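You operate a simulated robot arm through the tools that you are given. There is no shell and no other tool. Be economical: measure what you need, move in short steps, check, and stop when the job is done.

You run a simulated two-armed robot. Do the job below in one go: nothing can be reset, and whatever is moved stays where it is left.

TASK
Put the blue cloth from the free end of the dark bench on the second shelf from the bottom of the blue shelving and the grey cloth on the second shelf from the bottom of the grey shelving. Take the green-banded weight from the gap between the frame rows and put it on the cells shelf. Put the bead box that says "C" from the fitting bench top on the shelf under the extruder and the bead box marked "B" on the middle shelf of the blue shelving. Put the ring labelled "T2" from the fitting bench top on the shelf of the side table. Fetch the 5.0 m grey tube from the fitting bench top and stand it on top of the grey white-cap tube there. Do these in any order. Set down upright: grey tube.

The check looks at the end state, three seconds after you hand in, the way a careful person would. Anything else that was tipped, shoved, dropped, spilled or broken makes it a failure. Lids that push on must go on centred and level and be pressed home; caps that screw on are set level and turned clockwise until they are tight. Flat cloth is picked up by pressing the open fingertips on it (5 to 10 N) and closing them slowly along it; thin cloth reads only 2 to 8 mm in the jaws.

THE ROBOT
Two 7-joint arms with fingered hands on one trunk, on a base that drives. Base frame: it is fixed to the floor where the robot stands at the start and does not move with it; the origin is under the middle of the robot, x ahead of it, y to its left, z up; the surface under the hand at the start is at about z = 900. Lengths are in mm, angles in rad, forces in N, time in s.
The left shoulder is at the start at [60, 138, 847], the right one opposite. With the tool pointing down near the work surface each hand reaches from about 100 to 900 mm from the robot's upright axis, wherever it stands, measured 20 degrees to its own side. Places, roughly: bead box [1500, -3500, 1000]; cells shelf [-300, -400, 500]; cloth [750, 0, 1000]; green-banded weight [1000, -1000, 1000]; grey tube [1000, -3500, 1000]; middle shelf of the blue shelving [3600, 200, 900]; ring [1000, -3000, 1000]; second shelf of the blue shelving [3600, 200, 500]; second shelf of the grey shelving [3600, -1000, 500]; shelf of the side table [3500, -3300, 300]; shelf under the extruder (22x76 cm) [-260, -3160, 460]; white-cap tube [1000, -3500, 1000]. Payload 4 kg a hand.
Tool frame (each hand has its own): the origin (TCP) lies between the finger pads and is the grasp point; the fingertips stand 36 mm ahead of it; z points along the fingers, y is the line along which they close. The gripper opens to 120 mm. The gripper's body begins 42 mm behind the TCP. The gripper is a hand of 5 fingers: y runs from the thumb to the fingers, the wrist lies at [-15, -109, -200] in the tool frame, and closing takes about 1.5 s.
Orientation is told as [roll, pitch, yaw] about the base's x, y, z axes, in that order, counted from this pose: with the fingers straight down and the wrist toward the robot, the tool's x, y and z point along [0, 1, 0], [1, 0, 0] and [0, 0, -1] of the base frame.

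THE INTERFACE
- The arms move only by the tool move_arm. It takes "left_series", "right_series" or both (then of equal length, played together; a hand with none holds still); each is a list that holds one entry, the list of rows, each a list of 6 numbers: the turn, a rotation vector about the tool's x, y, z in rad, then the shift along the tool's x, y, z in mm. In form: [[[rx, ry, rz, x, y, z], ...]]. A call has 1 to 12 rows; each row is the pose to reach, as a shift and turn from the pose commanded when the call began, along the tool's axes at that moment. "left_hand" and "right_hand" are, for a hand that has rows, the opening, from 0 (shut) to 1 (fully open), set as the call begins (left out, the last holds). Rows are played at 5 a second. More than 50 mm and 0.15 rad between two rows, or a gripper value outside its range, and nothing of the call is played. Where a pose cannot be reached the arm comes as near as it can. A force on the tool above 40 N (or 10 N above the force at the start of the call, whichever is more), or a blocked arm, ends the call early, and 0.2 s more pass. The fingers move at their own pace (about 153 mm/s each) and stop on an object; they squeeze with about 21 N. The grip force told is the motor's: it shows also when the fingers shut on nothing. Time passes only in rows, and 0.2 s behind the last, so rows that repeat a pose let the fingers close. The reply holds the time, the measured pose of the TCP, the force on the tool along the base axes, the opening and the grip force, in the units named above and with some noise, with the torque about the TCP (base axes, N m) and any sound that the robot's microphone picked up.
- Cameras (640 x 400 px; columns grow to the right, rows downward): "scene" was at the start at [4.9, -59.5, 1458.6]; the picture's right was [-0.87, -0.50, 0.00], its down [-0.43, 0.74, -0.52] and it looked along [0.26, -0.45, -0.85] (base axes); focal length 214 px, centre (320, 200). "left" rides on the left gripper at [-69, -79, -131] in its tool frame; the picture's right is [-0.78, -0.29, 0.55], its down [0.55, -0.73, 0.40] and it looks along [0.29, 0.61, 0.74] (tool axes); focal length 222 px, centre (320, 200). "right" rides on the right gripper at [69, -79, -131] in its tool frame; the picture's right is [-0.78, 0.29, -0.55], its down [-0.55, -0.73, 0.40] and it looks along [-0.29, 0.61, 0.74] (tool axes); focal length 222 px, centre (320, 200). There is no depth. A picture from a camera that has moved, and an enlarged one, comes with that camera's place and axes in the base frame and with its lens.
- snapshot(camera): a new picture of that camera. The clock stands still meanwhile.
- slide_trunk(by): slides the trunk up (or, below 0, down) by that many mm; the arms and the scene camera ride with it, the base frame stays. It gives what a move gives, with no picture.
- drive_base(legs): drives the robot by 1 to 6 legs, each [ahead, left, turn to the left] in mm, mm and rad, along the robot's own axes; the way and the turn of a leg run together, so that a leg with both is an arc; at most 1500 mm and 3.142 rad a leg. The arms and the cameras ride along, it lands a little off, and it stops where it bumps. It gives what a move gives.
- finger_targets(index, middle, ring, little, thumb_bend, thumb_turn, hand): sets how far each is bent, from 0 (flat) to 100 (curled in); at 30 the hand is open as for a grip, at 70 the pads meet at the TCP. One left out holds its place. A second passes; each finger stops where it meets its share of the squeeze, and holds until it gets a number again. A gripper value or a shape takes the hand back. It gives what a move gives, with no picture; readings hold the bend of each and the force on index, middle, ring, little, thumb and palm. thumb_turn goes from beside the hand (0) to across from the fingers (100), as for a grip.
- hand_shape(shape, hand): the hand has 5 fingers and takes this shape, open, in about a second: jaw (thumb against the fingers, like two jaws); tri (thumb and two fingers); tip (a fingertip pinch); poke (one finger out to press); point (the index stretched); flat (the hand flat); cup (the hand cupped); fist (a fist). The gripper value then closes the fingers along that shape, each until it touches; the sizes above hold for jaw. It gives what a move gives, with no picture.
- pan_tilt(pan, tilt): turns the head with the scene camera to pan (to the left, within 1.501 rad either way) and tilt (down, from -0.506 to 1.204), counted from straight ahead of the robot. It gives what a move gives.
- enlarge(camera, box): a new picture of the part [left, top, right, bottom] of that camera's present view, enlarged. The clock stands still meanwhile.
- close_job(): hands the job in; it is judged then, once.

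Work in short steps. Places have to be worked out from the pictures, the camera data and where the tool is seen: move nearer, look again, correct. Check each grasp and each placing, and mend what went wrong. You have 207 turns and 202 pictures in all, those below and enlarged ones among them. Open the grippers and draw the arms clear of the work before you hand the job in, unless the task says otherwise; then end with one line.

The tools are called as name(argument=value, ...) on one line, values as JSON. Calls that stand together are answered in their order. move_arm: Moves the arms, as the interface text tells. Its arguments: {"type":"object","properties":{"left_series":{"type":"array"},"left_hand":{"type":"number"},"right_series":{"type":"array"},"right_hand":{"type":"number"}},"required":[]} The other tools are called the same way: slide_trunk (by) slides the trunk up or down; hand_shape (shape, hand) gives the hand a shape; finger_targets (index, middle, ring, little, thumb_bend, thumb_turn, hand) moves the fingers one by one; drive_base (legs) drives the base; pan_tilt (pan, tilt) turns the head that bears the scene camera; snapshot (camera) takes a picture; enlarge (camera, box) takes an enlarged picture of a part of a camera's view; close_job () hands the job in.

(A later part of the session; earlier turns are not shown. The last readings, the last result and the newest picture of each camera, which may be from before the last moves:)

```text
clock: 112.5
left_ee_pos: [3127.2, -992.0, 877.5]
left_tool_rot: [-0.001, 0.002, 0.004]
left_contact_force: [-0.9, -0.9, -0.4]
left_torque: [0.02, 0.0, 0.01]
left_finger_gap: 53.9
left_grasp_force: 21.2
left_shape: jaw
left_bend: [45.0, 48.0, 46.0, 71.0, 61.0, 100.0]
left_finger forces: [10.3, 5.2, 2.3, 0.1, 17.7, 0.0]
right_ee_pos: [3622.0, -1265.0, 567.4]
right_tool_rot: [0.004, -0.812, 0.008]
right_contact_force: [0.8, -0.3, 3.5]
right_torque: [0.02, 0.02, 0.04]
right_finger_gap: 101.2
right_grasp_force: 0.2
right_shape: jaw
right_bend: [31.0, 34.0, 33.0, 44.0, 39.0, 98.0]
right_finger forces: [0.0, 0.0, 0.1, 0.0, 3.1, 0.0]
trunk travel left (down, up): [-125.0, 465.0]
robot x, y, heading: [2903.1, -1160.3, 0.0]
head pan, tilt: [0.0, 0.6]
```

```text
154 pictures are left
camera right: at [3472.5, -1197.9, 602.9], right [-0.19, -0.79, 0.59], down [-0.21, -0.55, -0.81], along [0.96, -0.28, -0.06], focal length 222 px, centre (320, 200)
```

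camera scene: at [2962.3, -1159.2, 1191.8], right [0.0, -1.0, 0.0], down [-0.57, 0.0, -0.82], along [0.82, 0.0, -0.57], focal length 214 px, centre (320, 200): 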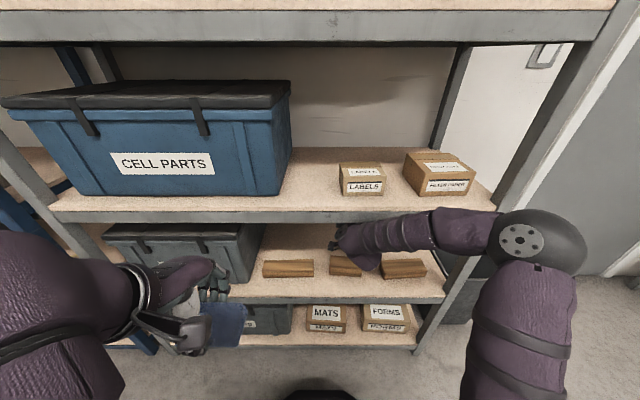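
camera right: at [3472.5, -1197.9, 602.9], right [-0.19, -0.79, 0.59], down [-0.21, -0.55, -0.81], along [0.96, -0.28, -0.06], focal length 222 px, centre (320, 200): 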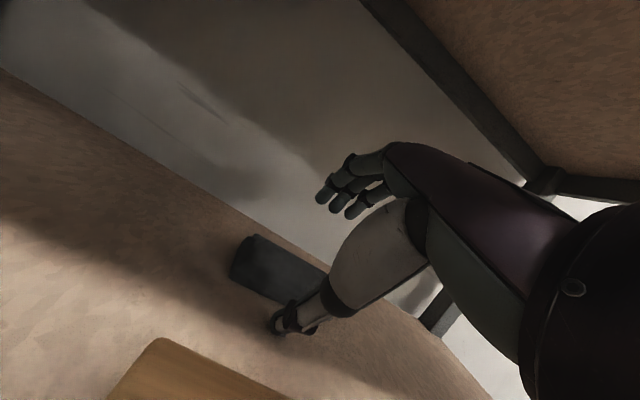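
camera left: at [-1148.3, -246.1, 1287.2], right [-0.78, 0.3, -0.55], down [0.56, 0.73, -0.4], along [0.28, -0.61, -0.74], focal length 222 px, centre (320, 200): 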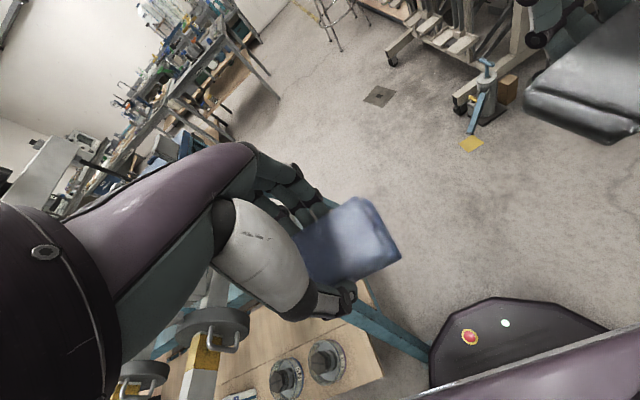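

The cloth lies on the shelf. I lift straight up to clear the bars, then withdraw.

move_arm(right_series=[[[0, 0, 0, 0, 14, -14], [0, 0, 0, 0, 36, -34], [0, 0, 0, 0, 57, -55], [0, 0, 0, 0, 75, -73], [0, 0, 0, 0, 82, -79], [0, 0, 0, 0, 54, -108], [0, 0, 0, 0, 24, -138], [0, 0, 0, 0, -6, -168], [0, 0, 0, 0, -36, -198], [0, 0, 0, 0, -62, -224], [0, 0, 0, 0, -62, -224]]])

snapshot(camera="right")

snapshot(camera="scene")

```text
clock: 114.9
left_ee_pos: [3127.7, -992.3, 876.5]
left_tool_rot: [-0.003, 0.002, 0.004]
left_contact_force: [-0.4, -0.1, -1.1]
left_torque: [0.01, -0.03, 0.0]
left_finger_gap: 53.9
left_grasp_force: 20.6
left_shape: jaw
left_bend: [45.0, 48.0, 46.0, 71.0, 61.0, 100.0]
left_finger forces: [10.2, 5.2, 2.4, 0.0, 17.8, 0.0]
right_ee_pos: [3417.7, -1266.2, 677.8]
right_tool_rot: [0.004, -0.813, 0.008]
right_contact_force: [-0.1, 0.0, -0.8]
right_torque: [-0.01, -0.03, 0.0]
right_finger_gap: 101.8
right_grasp_force: 0.1
right_shape: jaw
right_bend: [31.0, 34.0, 33.0, 44.0, 37.0, 98.0]
right_finger forces: [0.0, 0.0, 0.1, 0.0, 0.0, 0.1]
trunk travel left (down, up): [-125.0, 465.0]
robot x, y, heading: [2903.4, -1161.0, 0.0]
head pan, tilt: [0.0, 0.6]
```

```text
153 pictures are left
camera right: at [3268.0, -1199.7, 711.5], right [-0.19, -0.79, 0.59], down [-0.21, -0.55, -0.81], along [0.96, -0.28, -0.06], focal length 222 px, centre (320, 200)
```

right: 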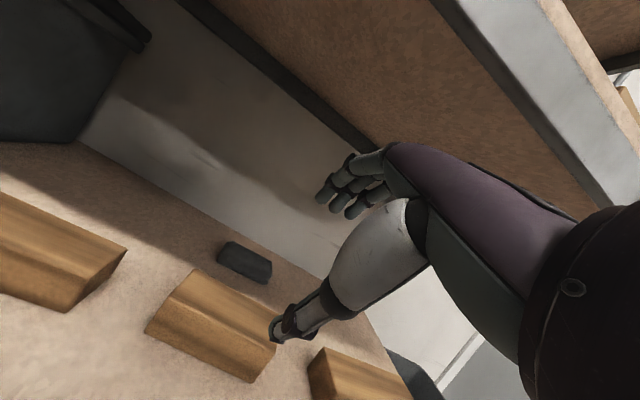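

```text
152 pictures are left
camera scene: at [2961.9, -1159.3, 1191.8], right [0.0, -1.0, 0.0], down [-0.56, 0.0, -0.83], along [0.83, 0.0, -0.56], focal length 214 px, centre (320, 200)
```

scene: 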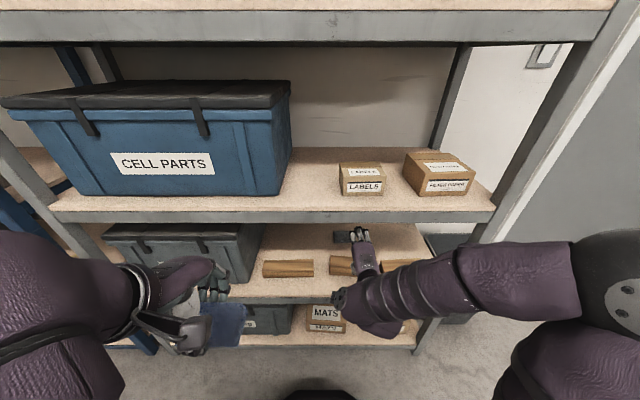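

Grey cloth is on the shelf behind the bars, all else undisturbed. I back off and sidestep to the blue shelving and look.

drive_base(legs=[[-250, 0, 0], [0, 950, 0]])

pan_tilt(pan=0.2, tilt=0.6)

snapshot(camera="scene")

snapshot(camera="left")

```text
clock: 121.3
left_ee_pos: [2874.7, -39.4, 878.0]
left_tool_rot: [-0.002, 0.003, 0.002]
left_contact_force: [0.6, 0.8, -0.8]
left_torque: [0.03, 0.01, -0.02]
left_finger_gap: 54.1
left_grasp_force: 20.6
left_shape: jaw
left_bend: [45.0, 48.0, 46.0, 71.0, 61.0, 100.0]
left_finger forces: [10.1, 5.2, 2.4, 0.1, 17.8, 0.1]
right_ee_pos: [3166.6, -315.7, 677.5]
right_tool_rot: [0.003, -0.815, 0.009]
right_contact_force: [0.3, -0.3, -0.3]
right_torque: [0.03, -0.02, -0.02]
right_finger_gap: 102.1
right_grasp_force: 0.0
right_shape: jaw
right_bend: [31.0, 34.0, 33.0, 44.0, 37.0, 98.0]
right_finger forces: [0.0, 0.0, 0.1, 0.0, 0.1, 0.0]
trunk travel left (down, up): [-125.0, 465.0]
robot x, y, heading: [2654.2, -205.5, 0.002]
head pan, tilt: [0.0, 0.6]
```

```text
clock: 122.1
left_ee_pos: [2874.7, -40.5, 876.8]
left_tool_rot: [-0.002, 0.003, 0.001]
left_contact_force: [-0.5, 0.2, 0.2]
left_torque: [-0.02, 0.0, 0.01]
left_finger_gap: 53.9
left_grasp_force: 20.9
left_shape: jaw
left_bend: [45.0, 48.0, 46.0, 71.0, 61.0, 100.0]
left_finger forces: [10.2, 5.2, 2.4, 0.1, 17.9, 0.0]
right_ee_pos: [3165.6, -315.4, 677.1]
right_tool_rot: [0.002, -0.813, 0.009]
right_contact_force: [-0.2, -0.3, 0.5]
right_torque: [0.01, -0.01, 0.03]
right_finger_gap: 102.1
right_grasp_force: 0.1
right_shape: jaw
right_bend: [31.0, 34.0, 33.0, 44.0, 37.0, 98.0]
right_finger forces: [0.0, 0.0, 0.0, 0.0, 0.0, 0.1]
trunk travel left (down, up): [-125.0, 465.0]
robot x, y, heading: [2648.4, -206.4, 0.002]
head pan, tilt: [0.201, 0.6]
```

```text
151 pictures are left
camera scene: at [2708.2, -190.4, 1191.8], right [0.2, -0.98, 0.0], down [-0.55, -0.11, -0.83], along [0.81, 0.16, -0.56], focal length 214 px, centre (320, 200)
```

scene: 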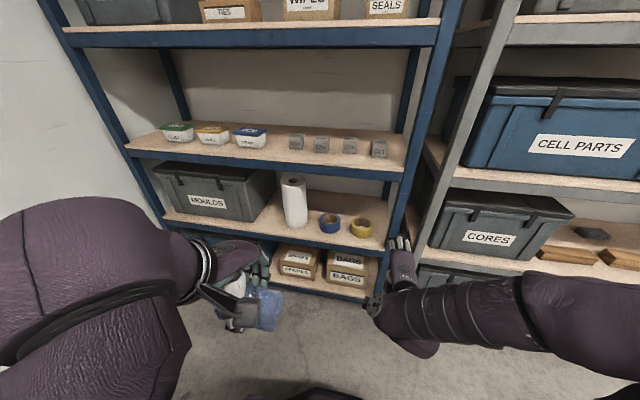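

```text
150 pictures are left
camera left: at [2796.0, -111.1, 1007.1], right [-0.29, -0.79, -0.55], down [-0.74, 0.55, -0.4], along [0.61, 0.29, -0.74], focal length 222 px, centre (320, 200)
```

left: 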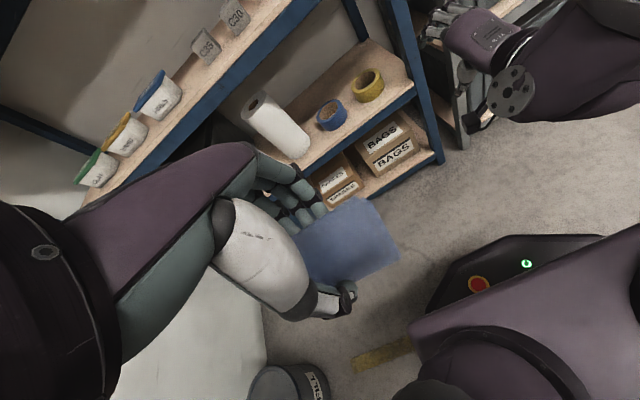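

The blue second shelf has free space behind the two tapes (≈[3610,-170]). I move the right hand aside to the right/up and bring the left hand forward and lower.

move_arm(right_series=[[[0.13, 0, 0, -20, 10, -20], [0.26, 0, 0, -45, 20, -40], [0.39, 0, 0, -75, 30, -60], [0.52, 0, 0, -105, 40, -80], [0.65, 0, 0, -140, 40, -100], [0.78, 0, 0, -170, 30, -130], [0.8, 0, 0, -200, 20, -150], [0.8, 0, 0, -240, 10, -160], [0.8, 0, 0, -280, 0, -160], [0.8, 0, 0, -280, 0, -160]]], left_series=[[[0, 0, 0, 0, 40, 0], [0, 0, 0, 0, 80, 0], [0, 0, 0, -10, 120, 20], [0, 0, 0, -25, 160, 40], [0, 0, 0, -40, 200, 60], [0, 0, 0, -55, 235, 85], [0, 0, 0, -70, 265, 110], [0, 0, 0, -85, 290, 135], [0, 0, 0, -100, 310, 160], [0, 0, 0, -120, 325, 177]]])

snapshot(camera="scene")

```text
clock: 124.3
left_ee_pos: [3200.2, -161.0, 697.8]
left_tool_rot: [-0.002, 0.0, 0.004]
left_contact_force: [0.4, -0.2, -0.1]
left_torque: [-0.01, -0.01, -0.01]
left_finger_gap: 53.6
left_grasp_force: 21.0
left_shape: jaw
left_bend: [45.0, 48.0, 46.0, 71.0, 61.0, 100.0]
left_finger forces: [10.2, 5.2, 2.3, 0.0, 17.7, 0.0]
right_ee_pos: [3051.7, -597.9, 787.3]
right_tool_rot: [0.002, -0.013, 0.012]
right_contact_force: [0.1, -0.9, -0.2]
right_torque: [0.02, -0.03, 0.0]
right_finger_gap: 101.7
right_grasp_force: 0.1
right_shape: jaw
right_bend: [31.0, 34.0, 33.0, 44.0, 37.0, 98.0]
right_finger forces: [0.1, 0.0, 0.0, 0.1, 0.0, 0.1]
trunk travel left (down, up): [-125.0, 465.0]
robot x, y, heading: [2651.0, -209.2, -0.004]
head pan, tilt: [0.201, 0.6]
```

```text
149 pictures are left
camera scene: at [2708.1, -190.6, 1191.8], right [0.2, -0.98, 0.0], down [-0.55, -0.11, -0.83], along [0.81, 0.16, -0.56], focal length 214 px, centre (320, 200)
```

scene: 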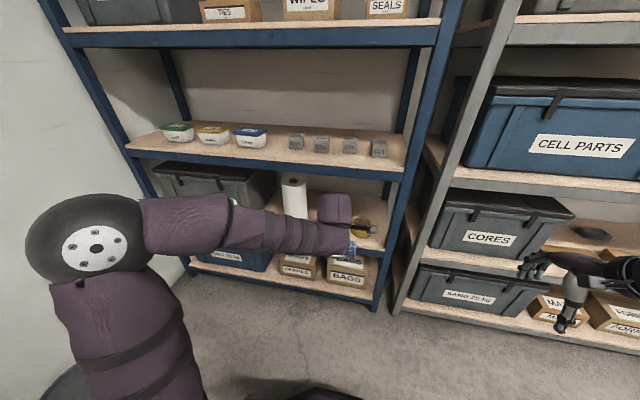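

The elbow swings far left; I back the robot 170 mm and extend the arm straighter with the tilt before entering the shelf.

drive_base(legs=[[-170, -60, 0.004]])

move_arm(left_series=[[[-0.14, 0, 0, 0, 30, 0], [-0.28, 0, 0, 0, 70, 0], [-0.42, 0, 0, 0, 110, 0], [-0.56, 0, 0, 0, 150, 0], [-0.7, 0, 0, 0, 190, 0], [-0.8, 0, 0, 0, 230, 0], [-0.8, 0, 0, 0, 270, 0], [-0.8, 0, 0, 0, 310, 0], [-0.8, 0, 0, 0, 340, 0], [-0.8, 0, 0, 0, 340, 0]]])

snapshot(camera="scene")

snapshot(camera="left")

```text
clock: 125.8
left_ee_pos: [3029.1, -217.7, 698.6]
left_tool_rot: [-0.001, 0.002, 0.005]
left_contact_force: [-0.3, 0.4, -0.6]
left_torque: [-0.03, -0.01, -0.02]
left_finger_gap: 53.8
left_grasp_force: 20.8
left_shape: jaw
left_bend: [45.0, 48.0, 46.0, 71.0, 61.0, 100.0]
left_finger forces: [10.1, 5.1, 2.4, 0.0, 17.6, 0.0]
right_ee_pos: [2882.9, -655.0, 787.0]
right_tool_rot: [0.003, -0.013, 0.017]
right_contact_force: [-0.2, -0.7, 0.3]
right_torque: [-0.07, 0.01, -0.02]
right_finger_gap: 101.8
right_grasp_force: 0.0
right_shape: jaw
right_bend: [31.0, 34.0, 33.0, 44.0, 37.0, 98.0]
right_finger forces: [0.0, 0.0, 0.0, 0.0, 0.0, 0.0]
trunk travel left (down, up): [-125.0, 465.0]
robot x, y, heading: [2481.9, -264.2, 0.002]
head pan, tilt: [0.201, 0.6]
```

```text
clock: 128.0
left_ee_pos: [3370.1, -216.6, 697.5]
left_tool_rot: [-0.002, -0.798, 0.01]
left_contact_force: [0.6, 0.2, 0.1]
left_torque: [-0.04, -0.02, -0.02]
left_finger_gap: 53.6
left_grasp_force: 21.0
left_shape: jaw
left_bend: [45.0, 48.0, 47.0, 71.0, 61.0, 100.0]
left_finger forces: [9.9, 5.0, 2.4, 0.0, 17.7, 0.0]
right_ee_pos: [2883.5, -654.8, 787.6]
right_tool_rot: [0.001, -0.011, 0.016]
right_contact_force: [-0.1, 0.1, 0.0]
right_torque: [0.0, 0.01, -0.01]
right_finger_gap: 101.7
right_grasp_force: 0.1
right_shape: jaw
right_bend: [31.0, 34.0, 33.0, 44.0, 37.0, 98.0]
right_finger forces: [0.0, 0.1, 0.0, 0.1, 0.0, 0.1]
trunk travel left (down, up): [-125.0, 465.0]
robot x, y, heading: [2478.3, -270.7, 0.005]
head pan, tilt: [0.201, 0.6]
```

```text
148 pictures are left
camera scene: at [2537.9, -250.6, 1191.8], right [0.2, -0.98, 0.0], down [-0.55, -0.12, -0.82], along [0.81, 0.17, -0.57], focal length 214 px, centre (320, 200)
```

scene: 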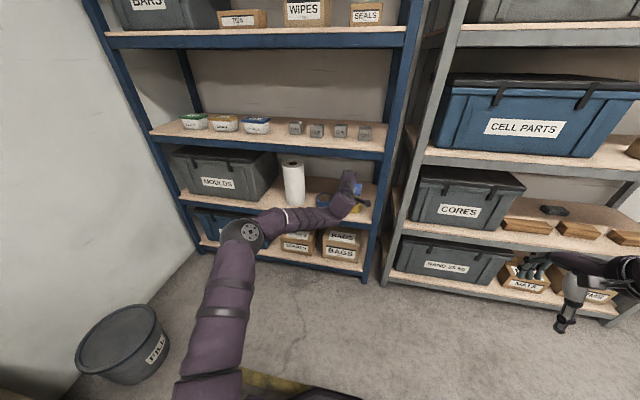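

```text
147 pictures are left
camera left: at [3221.4, -288.0, 731.8], right [0.19, -0.78, -0.59], down [-0.23, 0.55, -0.8], along [0.95, 0.29, -0.08], focal length 222 px, centre (320, 200)
```

left: 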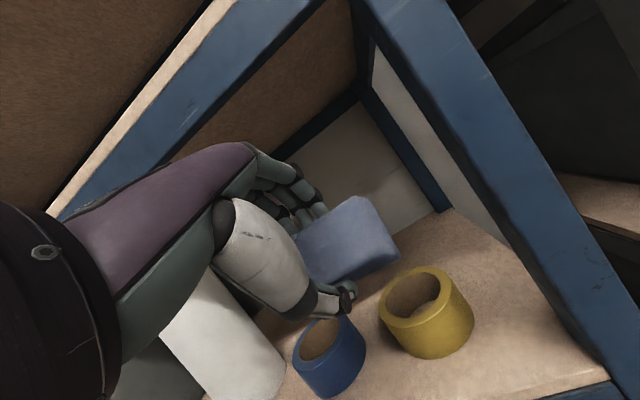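

I extend the arm ~90 mm more to straighten it, still above tape height.

move_arm(left_series=[[[0, 0, 0, 0, 20, 20], [0, 0, 0, 0, 40, 42], [0, 0, 0, 0, 63, 65], [0, 0, 0, 0, 63, 65]]])

snapshot(camera="scene")

snapshot(camera="left")

```text
clock: 129.0
left_ee_pos: [3459.7, -214.5, 698.9]
left_tool_rot: [0.001, -0.798, 0.004]
left_contact_force: [-0.1, -0.2, -0.2]
left_torque: [0.01, -0.03, -0.01]
left_finger_gap: 53.6
left_grasp_force: 21.3
left_shape: jaw
left_bend: [45.0, 48.0, 47.0, 71.0, 61.0, 100.0]
left_finger forces: [9.9, 5.0, 2.4, 0.0, 17.8, 0.1]
right_ee_pos: [2882.8, -655.5, 788.4]
right_tool_rot: [0.001, -0.012, 0.015]
right_contact_force: [0.8, 0.2, -0.5]
right_torque: [0.02, 0.01, 0.01]
right_finger_gap: 101.9
right_grasp_force: 0.1
right_shape: jaw
right_bend: [31.0, 34.0, 33.0, 44.0, 37.0, 98.0]
right_finger forces: [0.0, 0.0, 0.0, 0.0, 0.1, 0.0]
trunk travel left (down, up): [-125.0, 465.0]
robot x, y, heading: [2479.9, -271.8, 0.008]
head pan, tilt: [0.201, 0.6]
```

```text
146 pictures are left
camera scene: at [2538.0, -250.8, 1191.8], right [0.2, -0.98, 0.0], down [-0.55, -0.12, -0.82], along [0.81, 0.17, -0.57], focal length 214 px, centre (320, 200)
```

scene: 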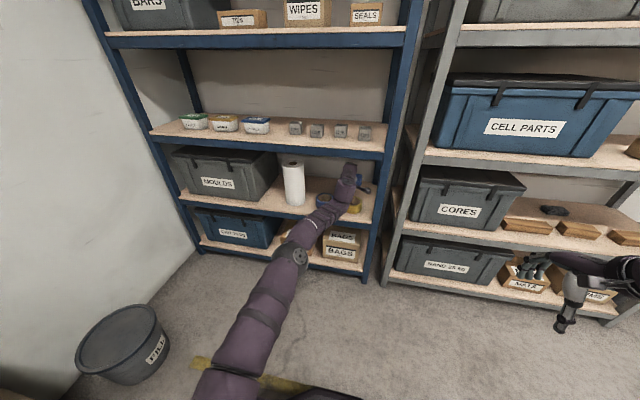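

```text
145 pictures are left
camera left: at [3310.6, -286.6, 732.6], right [0.19, -0.78, -0.59], down [-0.23, 0.55, -0.8], along [0.95, 0.29, -0.08], focal length 222 px, centre (320, 200)
```

left: 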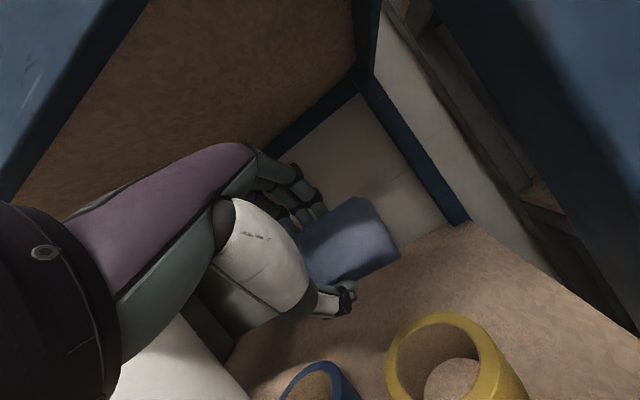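

The arm is now nearly straight. I drive forward 150 mm with a slight left shift so the hand goes over the tapes.

drive_base(legs=[[150, 25, 0]])

snapshot(camera="left")

snapshot(camera="scene")

```text
clock: 130.4
left_ee_pos: [3609.9, -189.4, 699.5]
left_tool_rot: [-0.002, -0.798, 0.009]
left_contact_force: [-0.2, 0.5, -0.6]
left_torque: [0.0, -0.02, -0.04]
left_finger_gap: 53.5
left_grasp_force: 21.6
left_shape: jaw
left_bend: [45.0, 48.0, 47.0, 71.0, 61.0, 100.0]
left_finger forces: [9.8, 5.0, 2.4, 0.1, 17.8, 0.0]
right_ee_pos: [3033.9, -629.6, 787.4]
right_tool_rot: [0.002, -0.012, 0.014]
right_contact_force: [0.1, 0.5, -0.7]
right_torque: [-0.01, 0.0, -0.01]
right_finger_gap: 102.2
right_grasp_force: 0.0
right_shape: jaw
right_bend: [31.0, 34.0, 33.0, 44.0, 37.0, 98.0]
right_finger forces: [0.1, 0.0, 0.1, 0.0, 0.0, 0.0]
trunk travel left (down, up): [-125.0, 465.0]
robot x, y, heading: [2631.8, -243.5, 0.007]
head pan, tilt: [0.201, 0.6]
```

```text
144 pictures are left
camera left: at [3461.2, -260.7, 732.9], right [0.19, -0.78, -0.59], down [-0.23, 0.55, -0.8], along [0.95, 0.29, -0.07], focal length 222 px, centre (320, 200)
```

left: 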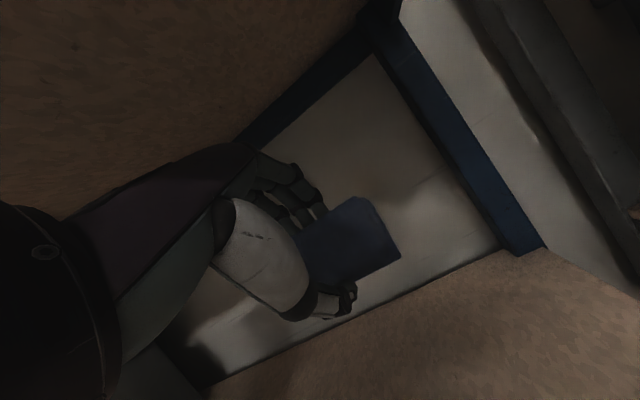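

```text
143 pictures are left
camera scene: at [2688.4, -224.8, 1191.8], right [0.2, -0.98, 0.0], down [-0.55, -0.12, -0.83], along [0.81, 0.17, -0.56], focal length 214 px, centre (320, 200)
```

scene: 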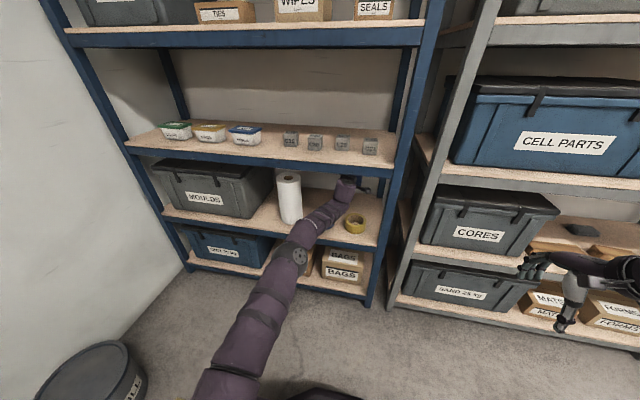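

Clear inside. I go 35 mm further in and lower to z≈572, above the tapes with the hand body.

move_arm(left_series=[[[0, 0, 0, 0, 25, 25], [0, 0, 0, 0, 8, 42], [0, 0, 0, 0, -10, 60], [0, 0, 0, 0, -28, 77], [0, 0, 0, 0, -42, 91], [0, 0, 0, 0, -57, 105], [0, 0, 0, 0, -64, 112], [0, 0, 0, 0, -66, 114]]])

snapshot(camera="left")

snapshot(camera="scene")

```text
clock: 132.2
left_ee_pos: [3614.6, -176.7, 578.0]
left_tool_rot: [0.001, -0.804, -0.002]
left_contact_force: [-0.2, -0.9, -1.0]
left_torque: [-0.03, 0.02, 0.02]
left_finger_gap: 53.7
left_grasp_force: 20.9
left_shape: jaw
left_bend: [45.0, 48.0, 47.0, 71.0, 61.0, 100.0]
left_finger forces: [10.3, 5.0, 2.7, 0.1, 18.2, 0.0]
left hand out of reach, approached as far as the arm can: row 1, 2, 3, 4, 5, 6, 7, 8
right_ee_pos: [3034.8, -629.8, 788.7]
right_tool_rot: [0.002, -0.011, 0.015]
right_contact_force: [0.1, 0.2, -1.1]
right_torque: [0.04, 0.01, -0.02]
right_finger_gap: 101.7
right_grasp_force: 0.1
right_shape: jaw
right_bend: [31.0, 34.0, 33.0, 44.0, 37.0, 98.0]
right_finger forces: [0.1, 0.0, 0.0, 0.0, 0.0, 0.1]
trunk travel left (down, up): [-125.0, 465.0]
robot x, y, heading: [2631.4, -239.2, 0.005]
head pan, tilt: [0.201, 0.6]
```

```text
142 pictures are left
camera left: at [3464.7, -246.9, 611.1], right [0.19, -0.78, -0.59], down [-0.22, 0.55, -0.8], along [0.96, 0.29, -0.07], focal length 222 px, centre (320, 200)
```

left: 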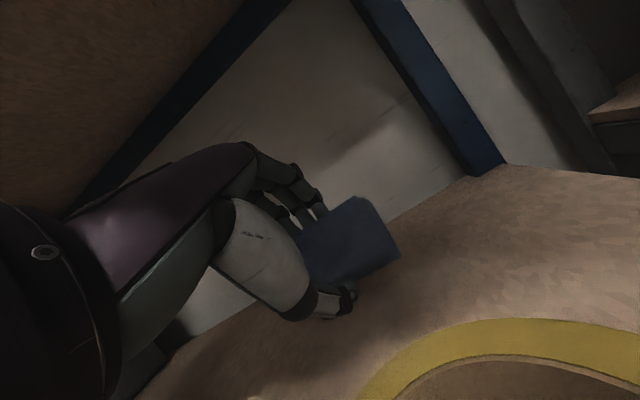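

```text
141 pictures are left
camera scene: at [2688.4, -225.0, 1191.8], right [0.2, -0.98, 0.0], down [-0.55, -0.11, -0.83], along [0.81, 0.17, -0.56], focal length 214 px, centre (320, 200)
```

scene: 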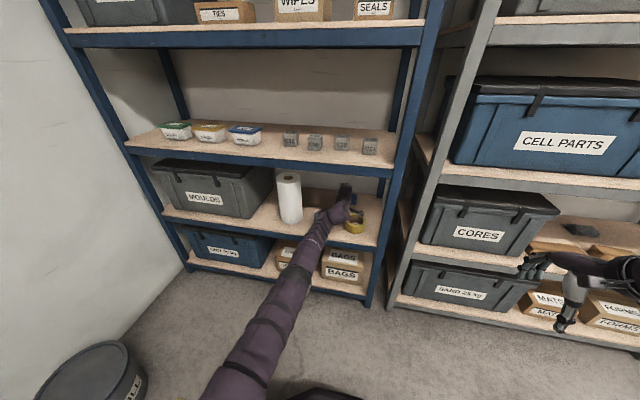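

The cloth hovers ~25 mm above the free shelf area behind the tapes. I open the left hand to let it settle.

move_arm(left_series=[[[0, 0, 0, 0, -5, 5], [0, 0, 0, 0, -5, 5]]])

move_arm(left_series=[[[0, 0, 0, 0, 0, 0], [0, 0, 0, 0, 3, -3], [0, 0, 0, 0, 6, -6], [0, 0, 0, 0, 9, -9], [0, 0, 0, 0, 9, -9]]], left_hand=0.85)

snapshot(camera="left")

```text
clock: 132.8
left_ee_pos: [3613.4, -175.5, 571.5]
left_tool_rot: [0.002, -0.798, 0.007]
left_contact_force: [-0.4, -0.5, -0.7]
left_torque: [0.0, 0.0, -0.02]
left_finger_gap: 53.6
left_grasp_force: 20.6
left_shape: jaw
left_bend: [45.0, 48.0, 47.0, 71.0, 61.0, 100.0]
left_finger forces: [10.1, 5.0, 2.7, 0.0, 18.2, 0.0]
right_ee_pos: [3033.6, -628.8, 787.7]
right_tool_rot: [0.001, -0.011, 0.014]
right_contact_force: [-0.1, 0.1, 0.4]
right_torque: [-0.04, 0.04, -0.02]
right_finger_gap: 102.2
right_grasp_force: 0.0
right_shape: jaw
right_bend: [31.0, 34.0, 33.0, 44.0, 37.0, 98.0]
right_finger forces: [0.0, 0.0, 0.0, 0.1, 0.1, 0.0]
trunk travel left (down, up): [-125.0, 465.0]
robot x, y, heading: [2628.6, -239.1, 0.007]
head pan, tilt: [0.201, 0.6]
```

```text
clock: 134.0
left_ee_pos: [3613.5, -175.6, 583.9]
left_tool_rot: [-0.001, -0.799, 0.007]
left_contact_force: [0.1, 0.1, 0.1]
left_torque: [-0.01, -0.01, -0.03]
left_finger_gap: 101.7
left_grasp_force: 0.1
left_shape: jaw
left_bend: [31.0, 34.0, 33.0, 44.0, 37.0, 98.0]
left_finger forces: [0.0, 0.0, 0.0, 0.0, 0.0, 0.1]
right_ee_pos: [3034.6, -629.0, 788.7]
right_tool_rot: [0.002, -0.011, 0.014]
right_contact_force: [0.3, 0.1, -1.2]
right_torque: [0.02, 0.01, -0.03]
right_finger_gap: 101.6
right_grasp_force: 0.0
right_shape: jaw
right_bend: [31.0, 34.0, 33.0, 44.0, 37.0, 98.0]
right_finger forces: [0.0, 0.0, 0.1, 0.0, 0.0, 0.1]
trunk travel left (down, up): [-125.0, 465.0]
robot x, y, heading: [2632.3, -242.2, -0.0]
head pan, tilt: [0.201, 0.6]
```

```text
140 pictures are left
camera left: at [3465.9, -247.3, 617.3], right [0.19, -0.78, -0.59], down [-0.23, 0.55, -0.8], along [0.95, 0.29, -0.08], focal length 222 px, centre (320, 200)
```

left: 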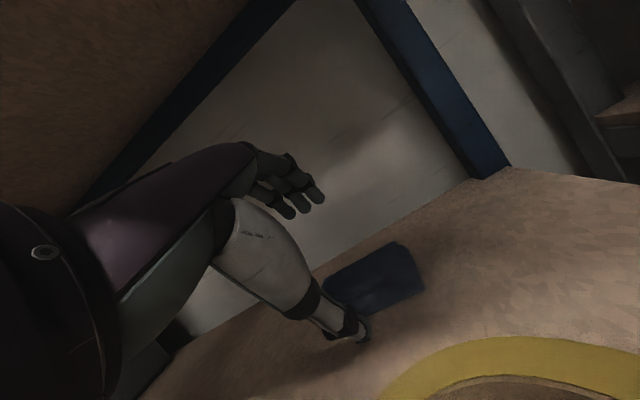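

The blue cloth lies on the shelf. I lift 110 mm and drive back out.

move_arm(left_series=[[[0, 0, 0, 0, 18, -18], [0, 0, 0, 0, 40, -38], [0, 0, 0, 0, 60, -58], [0, 0, 0, 0, 76, -76], [0, 0, 0, 0, 76, -76]]])

drive_base(legs=[[-350, 0, 0]])

snapshot(camera="scene")

snapshot(camera="left")

```text
clock: 135.2
left_ee_pos: [3613.1, -177.5, 692.3]
left_tool_rot: [-0.002, -0.799, 0.008]
left_contact_force: [-0.1, 0.3, -0.1]
left_torque: [-0.01, 0.0, 0.01]
left_finger_gap: 101.9
left_grasp_force: 0.0
left_shape: jaw
left_bend: [31.0, 34.0, 33.0, 44.0, 37.0, 98.0]
left_finger forces: [0.0, 0.0, 0.0, 0.0, 0.1, 0.0]
right_ee_pos: [3033.3, -628.2, 788.3]
right_tool_rot: [0.005, -0.015, 0.014]
right_contact_force: [-0.1, -0.3, -0.1]
right_torque: [0.0, -0.02, 0.0]
right_finger_gap: 101.6
right_grasp_force: 0.1
right_shape: jaw
right_bend: [31.0, 34.0, 33.0, 44.0, 37.0, 98.0]
right_finger forces: [0.1, 0.1, 0.0, 0.0, 0.0, 0.1]
trunk travel left (down, up): [-125.0, 465.0]
robot x, y, heading: [2629.5, -243.1, 0.005]
head pan, tilt: [0.201, 0.6]
```

```text
clock: 137.4
left_ee_pos: [3261.6, -178.4, 692.7]
left_tool_rot: [-0.003, -0.797, 0.006]
left_contact_force: [0.5, -0.3, -0.4]
left_torque: [0.01, 0.02, 0.0]
left_finger_gap: 101.4
left_grasp_force: 0.0
left_shape: jaw
left_bend: [31.0, 34.0, 33.0, 44.0, 37.0, 98.0]
left_finger forces: [0.0, 0.0, 0.1, 0.0, 0.0, 0.1]
right_ee_pos: [2682.6, -631.8, 787.2]
right_tool_rot: [0.002, -0.013, 0.014]
right_contact_force: [0.4, -0.1, -0.2]
right_torque: [-0.01, -0.01, 0.01]
right_finger_gap: 102.0
right_grasp_force: 0.0
right_shape: jaw
right_bend: [31.0, 34.0, 33.0, 44.0, 37.0, 98.0]
right_finger forces: [0.0, 0.1, 0.0, 0.0, 0.1, 0.1]
trunk travel left (down, up): [-125.0, 465.0]
robot x, y, heading: [2281.4, -240.7, 0.002]
head pan, tilt: [0.201, 0.6]
```

```text
139 pictures are left
camera scene: at [2336.9, -226.4, 1191.8], right [0.2, -0.98, 0.0], down [-0.55, -0.11, -0.82], along [0.81, 0.17, -0.57], focal length 214 px, centre (320, 200)
```

scene: 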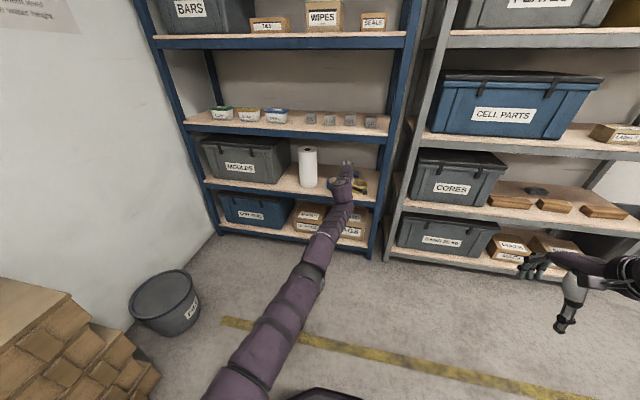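

```text
138 pictures are left
camera left: at [3112.5, -249.8, 725.4], right [0.19, -0.78, -0.59], down [-0.23, 0.55, -0.8], along [0.95, 0.29, -0.08], focal length 222 px, centre (320, 200)
```

left: 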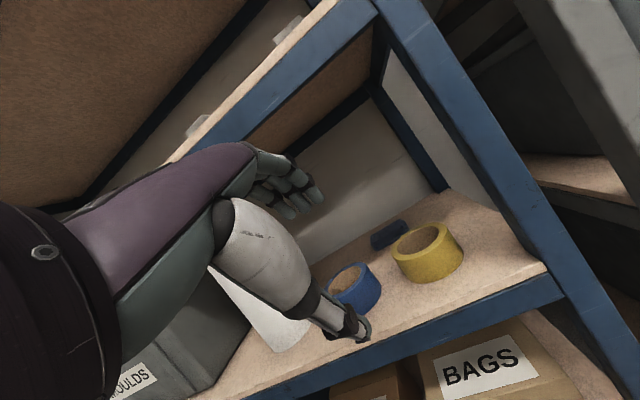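

Blue cloth is on the second shelf. Now I raise the trunk, retract the left arm, and drive back to the aisle by the fitting bench.

move_arm(left_series=[[[0.12, 0, 0, 0, -30, -20], [0.24, 0, 0, 0, -60, -45], [0.36, 0, 0, 0, -90, -70], [0.48, 0, 0, 0, -120, -95], [0.6, 0, 0, 0, -150, -120], [0.72, 0, 0, 0, -180, -145], [0.8, 0, 0, 0, -205, -175], [0.8, 0, 0, 0, -235, -205], [0.8, 0, 0, 0, -265, -235], [0.8, 0, 0, 0, -290, -265], [0.8, 0, 0, 0, -315, -295], [0.8, 0, 0, 0, -340, -320]]])

slide_trunk(by=300)

drive_base(legs=[[200, -400, 0], [0, -1350, 0], [0, 0, 1.57]])

pan_tilt(pan=0.8, tilt=0.4)

snapshot(camera="scene")

```text
clock: 140.1
left_ee_pos: [2791.5, -180.3, 670.0]
left_tool_rot: [-0.002, 0.0, 0.008]
left_contact_force: [0.1, 0.4, -0.5]
left_torque: [0.0, 0.01, 0.01]
left_finger_gap: 102.0
left_grasp_force: 0.1
left_shape: jaw
left_bend: [31.0, 34.0, 33.0, 44.0, 37.0, 98.0]
left_finger forces: [0.0, 0.0, 0.1, 0.1, 0.0, 0.1]
left hand out of reach, approached as far as the arm can: row 1
right_ee_pos: [2681.2, -629.6, 789.1]
right_tool_rot: [0.003, -0.012, 0.014]
right_contact_force: [0.7, -0.3, -0.4]
right_torque: [0.01, 0.02, -0.01]
right_finger_gap: 101.9
right_grasp_force: 0.1
right_shape: jaw
right_bend: [31.0, 34.0, 33.0, 44.0, 37.0, 98.0]
right_finger forces: [0.0, 0.0, 0.0, 0.0, 0.0, 0.1]
trunk travel left (down, up): [-125.0, 465.0]
robot x, y, heading: [2277.0, -246.7, 0.005]
head pan, tilt: [0.201, 0.6]
```

```text
clock: 143.1
left_ee_pos: [2793.6, -180.7, 971.8]
left_tool_rot: [-0.003, 0.002, 0.006]
left_contact_force: [0.1, -0.5, -0.5]
left_torque: [0.07, 0.0, -0.01]
left_finger_gap: 102.1
left_grasp_force: 0.1
left_shape: jaw
left_bend: [31.0, 34.0, 33.0, 44.0, 37.0, 98.0]
left_finger forces: [0.0, 0.0, 0.1, 0.0, 0.0, 0.0]
right_ee_pos: [2681.7, -630.3, 1088.7]
right_tool_rot: [0.0, -0.013, 0.015]
right_contact_force: [0.1, -0.4, 0.0]
right_torque: [0.0, 0.02, -0.02]
right_finger_gap: 101.8
right_grasp_force: 0.1
right_shape: jaw
right_bend: [31.0, 34.0, 33.0, 44.0, 37.0, 98.0]
right_finger forces: [0.1, 0.0, 0.0, 0.0, 0.1, 0.0]
trunk travel left (down, up): [-425.0, 165.0]
robot x, y, heading: [2278.9, -245.1, 0.003]
head pan, tilt: [0.201, 0.6]
```

```text
clock: 155.9
left_ee_pos: [2430.2, -1489.1, 971.0]
left_tool_rot: [-0.002, 0.001, 1.585]
left_contact_force: [-0.2, -0.6, 0.2]
left_torque: [0.0, -0.02, -0.01]
left_finger_gap: 101.8
left_grasp_force: 0.1
left_shape: jaw
left_bend: [31.0, 34.0, 33.0, 44.0, 37.0, 98.0]
left_finger forces: [0.1, 0.1, 0.1, 0.1, 0.0, 0.0]
right_ee_pos: [2881.0, -1597.1, 1087.8]
right_tool_rot: [0.002, -0.013, 1.592]
right_contact_force: [0.4, -0.8, -0.2]
right_torque: [-0.01, 0.02, -0.01]
right_finger_gap: 101.9
right_grasp_force: 0.1
right_shape: jaw
right_bend: [31.0, 34.0, 33.0, 44.0, 37.0, 98.0]
right_finger forces: [0.0, 0.1, 0.1, 0.0, 0.1, 0.0]
trunk travel left (down, up): [-425.0, 165.0]
robot x, y, heading: [2497.4, -2004.9, 1.587]
head pan, tilt: [0.201, 0.6]
```

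```text
clock: 156.9
left_ee_pos: [2429.6, -1489.4, 969.9]
left_tool_rot: [-0.001, 0.002, 1.584]
left_contact_force: [0.0, -0.9, 0.2]
left_torque: [0.02, 0.0, -0.03]
left_finger_gap: 102.2
left_grasp_force: 0.1
left_shape: jaw
left_bend: [31.0, 34.0, 33.0, 44.0, 37.0, 98.0]
left_finger forces: [0.0, 0.0, 0.0, 0.0, 0.0, 0.0]
right_ee_pos: [2880.0, -1598.2, 1088.7]
right_tool_rot: [0.001, -0.015, 1.59]
right_contact_force: [-0.6, 0.1, 0.4]
right_torque: [-0.02, 0.02, -0.01]
right_finger_gap: 102.1
right_grasp_force: 0.0
right_shape: jaw
right_bend: [31.0, 34.0, 33.0, 44.0, 37.0, 98.0]
right_finger forces: [0.0, 0.0, 0.0, 0.1, 0.0, 0.0]
trunk travel left (down, up): [-425.0, 165.0]
robot x, y, heading: [2494.4, -2001.8, 1.584]
head pan, tilt: [0.799, 0.4]
```

```text
137 pictures are left
camera scene: at [2430.9, -1969.3, 1510.0], right [0.69, 0.72, 0.0], down [0.28, -0.27, -0.92], along [-0.67, 0.64, -0.39], focal length 214 px, centre (320, 200)
```

scene: 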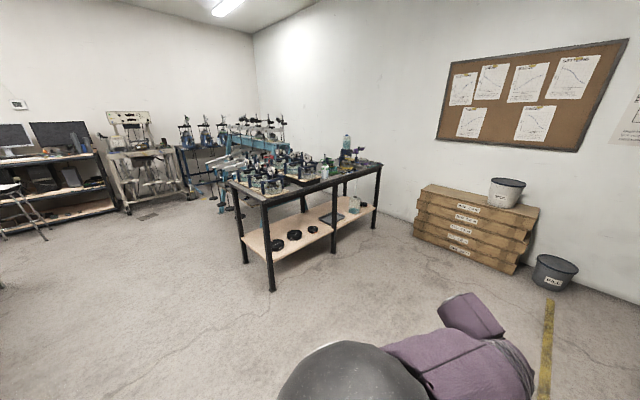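

The bench carries the small navy frames at its far end (x≈490–1050, y≈−1270 side). I turn to face −x and approach that end from the open side.

drive_base(legs=[[0, 0, 1.56], [650, -1000, 0]])

pan_tilt(pan=0, tilt=0.6)

snapshot(camera="scene")

```text
clock: 166.8
left_ee_pos: [1340.4, -1063.3, 970.3]
left_tool_rot: [0.0, 0.002, 3.138]
left_contact_force: [-0.9, -0.1, -0.4]
left_torque: [0.02, -0.01, 0.01]
left_finger_gap: 102.0
left_grasp_force: 0.1
left_shape: jaw
left_bend: [31.0, 34.0, 33.0, 44.0, 37.0, 98.0]
left_finger forces: [0.0, 0.1, 0.1, 0.1, 0.0, 0.0]
right_ee_pos: [1456.4, -614.2, 1088.5]
right_tool_rot: [0.001, -0.012, -3.135]
right_contact_force: [0.8, 1.0, -0.3]
right_torque: [0.02, 0.03, 0.02]
right_finger_gap: 101.9
right_grasp_force: 0.0
right_shape: jaw
right_bend: [31.0, 34.0, 33.0, 44.0, 37.0, 98.0]
right_finger forces: [0.0, 0.0, 0.1, 0.0, 0.1, 0.1]
trunk travel left (down, up): [-425.0, 165.0]
robot x, y, heading: [1855.0, -1004.9, 3.136]
head pan, tilt: [0.799, 0.4]
```

```text
clock: 167.9
left_ee_pos: [1341.5, -1063.5, 970.4]
left_tool_rot: [-0.003, 0.002, 3.14]
left_contact_force: [0.4, -0.2, -0.4]
left_torque: [0.01, -0.01, -0.02]
left_finger_gap: 102.3
left_grasp_force: 0.0
left_shape: jaw
left_bend: [31.0, 34.0, 33.0, 44.0, 37.0, 98.0]
left_finger forces: [0.1, 0.0, 0.1, 0.1, 0.1, 0.0]
right_ee_pos: [1455.8, -615.2, 1089.3]
right_tool_rot: [0.003, -0.013, -3.134]
right_contact_force: [-0.3, 0.7, -0.9]
right_torque: [-0.01, 0.02, 0.02]
right_finger_gap: 101.9
right_grasp_force: 0.0
right_shape: jaw
right_bend: [31.0, 34.0, 33.0, 44.0, 37.0, 98.0]
right_finger forces: [0.0, 0.0, 0.1, 0.1, 0.1, 0.1]
trunk travel left (down, up): [-425.0, 165.0]
robot x, y, heading: [1859.7, -1001.8, 3.13]
head pan, tilt: [0.0, 0.6]
```

```text
136 pictures are left
camera scene: at [1797.5, -1005.3, 1491.8], right [0.0, 1.0, 0.0], down [0.56, 0.0, -0.83], along [-0.83, 0.0, -0.56], focal length 214 px, centre (320, 200)
```

scene: 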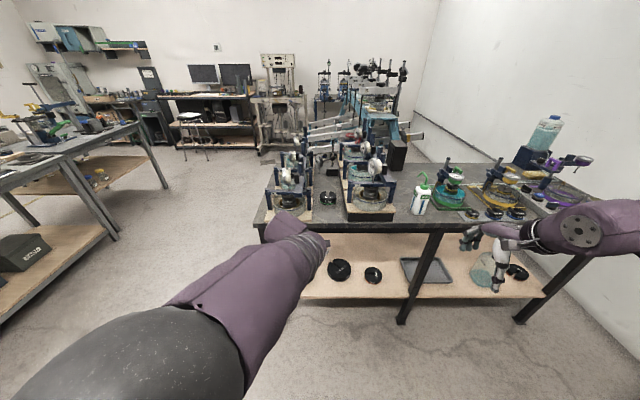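

Two frame rows run along x with a gap around column 330. I enlarge that area.

enlarge(camera="scene", box=[250, 110, 430, 222])

```text
3.56 times, centred on (340, 166) of scene
camera zoom: at [1797.5, -1005.3, 1491.8], right [0.0, 1.0, 0.0], down [0.56, 0.0, -0.83], along [-0.83, 0.0, -0.56], focal length 763 px, centre (249, 321)
```

zoom: 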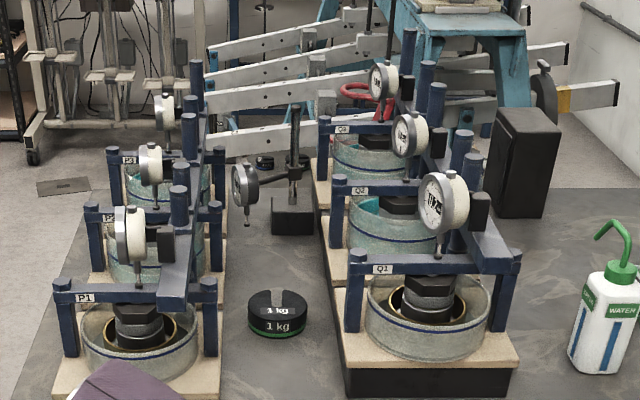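

The green-banded 1 kg weight stands at about [925,−966], ⌀80, top z≈940. I first pull both hands back/up, then drive to [1565,−850].

move_arm(left_series=[[[0, 0, 0, 0, -40, -20], [0, 0, 0, 0, -80, -40], [0, 0, 0, 0, -120, -60], [0, 0, 0, 0, -150, -90], [0, 0, 0, 0, -150, -130]]], right_series=[[[0, 0, 0, 0, -40, 0], [0, 0, 0, 0, -80, 0], [0, 0, 0, 0, -100, -20], [0, 0, 0, 0, -100, -40], [0, 0, 0, 0, -100, -60]]])

drive_base(legs=[[290, -150, 0.01]])

snapshot(camera="scene")

snapshot(camera="left")

```text
clock: 169.0
left_ee_pos: [1493.9, -1058.6, 1057.4]
left_tool_rot: [-0.163, 0.113, 3.078]
left_contact_force: [0.4, 0.5, 1.5]
left_torque: [-0.05, -0.02, 0.0]
left_finger_gap: 101.9
left_grasp_force: 0.1
left_shape: jaw
left_bend: [31.0, 34.0, 33.0, 44.0, 37.0, 98.0]
left_finger forces: [0.1, 0.0, 0.1, 0.0, 0.0, 0.1]
right_ee_pos: [1556.0, -613.7, 1132.5]
right_tool_rot: [0.004, -0.013, -3.135]
right_contact_force: [-0.2, -0.4, -0.2]
right_torque: [-0.02, 0.0, -0.03]
right_finger_gap: 102.1
right_grasp_force: 0.0
right_shape: jaw
right_bend: [31.0, 34.0, 33.0, 44.0, 37.0, 98.0]
right_finger forces: [0.0, 0.1, 0.1, 0.0, 0.1, 0.0]
trunk travel left (down, up): [-425.0, 165.0]
robot x, y, heading: [1858.3, -1006.7, 3.142]
head pan, tilt: [0.0, 0.6]
stopped in row 5 (left hand): the arm was blocked; the commanded pose is now the measured one
```

```text
clock: 171.1
left_ee_pos: [1204.8, -914.2, 1057.5]
left_tool_rot: [-0.162, 0.112, 3.093]
left_contact_force: [0.1, 0.0, -0.5]
left_torque: [-0.02, -0.01, 0.0]
left_finger_gap: 102.0
left_grasp_force: 0.0
left_shape: jaw
left_bend: [31.0, 34.0, 33.0, 44.0, 37.0, 98.0]
left_finger forces: [0.0, 0.1, 0.0, 0.0, 0.1, 0.0]
right_ee_pos: [1262.7, -468.6, 1132.4]
right_tool_rot: [0.002, -0.011, -3.123]
right_contact_force: [-1.3, 0.2, -0.5]
right_torque: [-0.01, -0.01, -0.04]
right_finger_gap: 101.8
right_grasp_force: 0.2
right_shape: jaw
right_bend: [31.0, 34.0, 33.0, 44.0, 37.0, 98.0]
right_finger forces: [0.1, 0.0, 0.1, 0.1, 0.0, 0.0]
trunk travel left (down, up): [-425.0, 165.0]
robot x, y, heading: [1567.7, -858.2, -3.133]
head pan, tilt: [0.0, 0.6]
```

```text
134 pictures are left
camera scene: at [1507.7, -856.6, 1491.8], right [-0.01, 1.0, 0.0], down [0.57, 0.0, -0.82], along [-0.82, -0.01, -0.57], focal length 214 px, centre (320, 200)
```

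scene: 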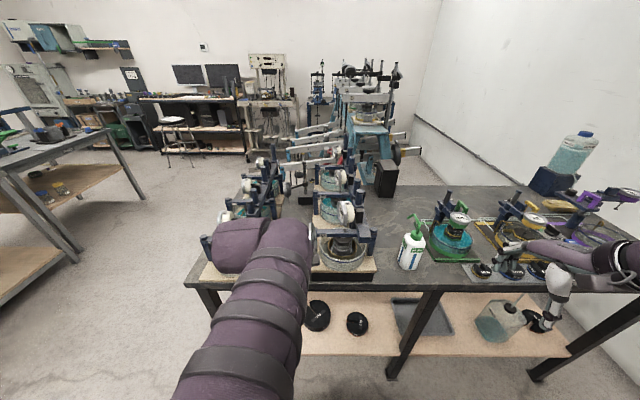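

```text
133 pictures are left
camera left: at [1269.5, -871.6, 1204.3], right [0.38, 0.84, -0.38], down [0.76, -0.52, -0.4], along [-0.53, -0.14, -0.84], focal length 222 px, centre (320, 200)
```

left: 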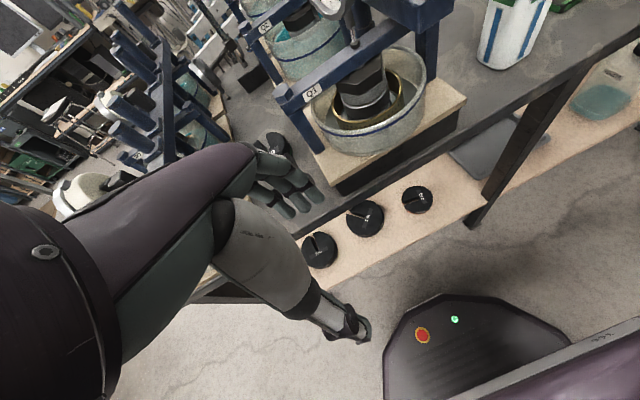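

The left arm folded up oddly near its limit but is free. I straighten its orientation and move forward to in front of the gap at y≈−966.

move_arm(left_series=[[[-0.03, 0.04, -0.012, 10, 10, -10], [-0.056, 0.081, -0.024, 20, 20, -20], [-0.085, 0.12, -0.036, 30, 40, -20], [-0.112, 0.162, -0.049, 40, 60, -20], [-0.112, 0.162, -0.049, 52, 60, -20]]], left_hand=1)

snapshot(camera="left")

```text
clock: 172.1
left_ee_pos: [1177.7, -897.0, 1082.0]
left_tool_rot: [-0.066, -0.015, 2.977]
left_contact_force: [0.8, 0.5, 0.0]
left_torque: [-0.02, 0.01, 0.01]
left_finger_gap: 119.7
left_grasp_force: 0.0
left_shape: jaw
left_bend: [30.0, 30.0, 30.0, 30.0, 30.0, 97.0]
left_finger forces: [0.1, 0.0, 0.0, 0.0, 0.0, 0.1]
right_ee_pos: [1263.4, -469.6, 1132.6]
right_tool_rot: [0.002, -0.014, -3.124]
right_contact_force: [0.5, -0.3, -0.6]
right_torque: [-0.03, -0.01, -0.03]
right_finger_gap: 101.7
right_grasp_force: 0.0
right_shape: jaw
right_bend: [31.0, 34.0, 33.0, 44.0, 37.0, 98.0]
right_finger forces: [0.0, 0.0, 0.0, 0.0, 0.1, 0.1]
trunk travel left (down, up): [-425.0, 165.0]
robot x, y, heading: [1565.6, -858.7, -3.134]
head pan, tilt: [0.0, 0.6]
stopped in row 4 (left hand): the arm was blocked; the commanded pose is now the measured one
```

```text
132 pictures are left
camera left: at [1267.5, -851.8, 1213.8], right [0.41, 0.76, -0.5], down [0.63, -0.63, -0.44], along [-0.65, -0.13, -0.75], focal length 222 px, centre (320, 200)
```

left: 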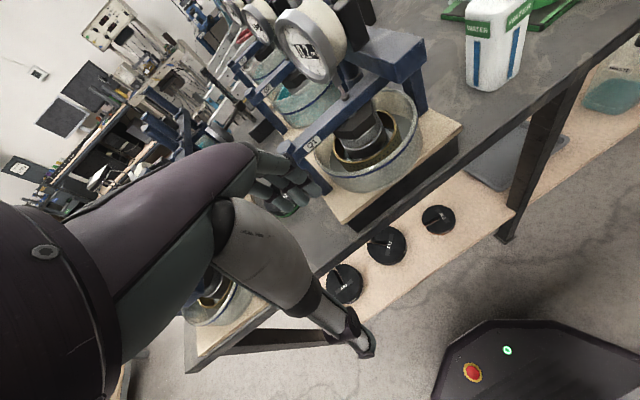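

Blocked again; I look at the left arm with the head to see why.

pan_tilt(pan=0.9, tilt=0.8)

snapshot(camera="scene")

snapshot(camera="right")

```text
clock: 173.3
left_ee_pos: [1177.7, -897.3, 1081.1]
left_tool_rot: [-0.066, -0.014, 2.978]
left_contact_force: [0.2, 0.2, -0.3]
left_torque: [0.01, 0.01, 0.02]
left_finger_gap: 119.8
left_grasp_force: 0.0
left_shape: jaw
left_bend: [30.0, 30.0, 30.0, 30.0, 30.0, 97.0]
left_finger forces: [0.0, 0.0, 0.1, 0.0, 0.0, 0.0]
right_ee_pos: [1264.2, -469.3, 1133.1]
right_tool_rot: [0.001, -0.015, -3.123]
right_contact_force: [-0.5, 0.5, 0.0]
right_torque: [0.04, 0.01, -0.03]
right_finger_gap: 102.0
right_grasp_force: 0.0
right_shape: jaw
right_bend: [31.0, 34.0, 33.0, 44.0, 37.0, 98.0]
right_finger forces: [0.1, 0.1, 0.0, 0.1, 0.1, 0.0]
trunk travel left (down, up): [-425.0, 165.0]
robot x, y, heading: [1563.3, -854.3, -3.136]
head pan, tilt: [0.901, 0.799]
```

```text
131 pictures are left
camera scene: at [1547.0, -919.9, 1475.0], right [-0.79, 0.62, 0.0], down [0.44, 0.56, -0.7], along [-0.43, -0.55, -0.72], focal length 214 px, centre (320, 200)
```

scene: 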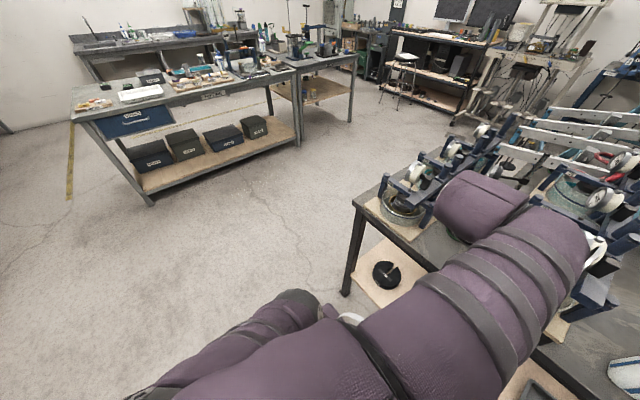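

```text
130 pictures are left
camera right: at [1345.6, -538.2, 1263.5], right [-0.3, 0.78, 0.55], down [0.72, 0.56, -0.41], along [-0.63, 0.27, -0.73], focal length 222 px, centre (320, 200)
```

right: 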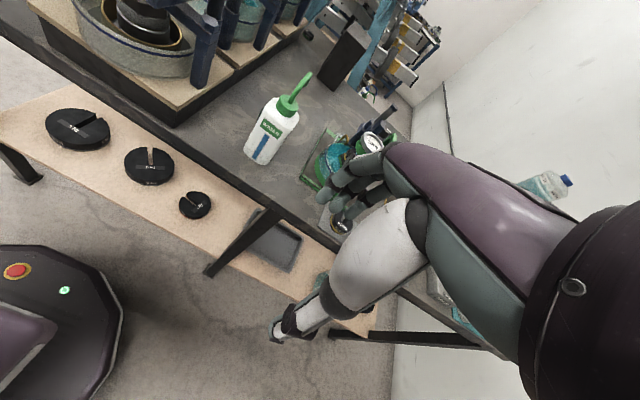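

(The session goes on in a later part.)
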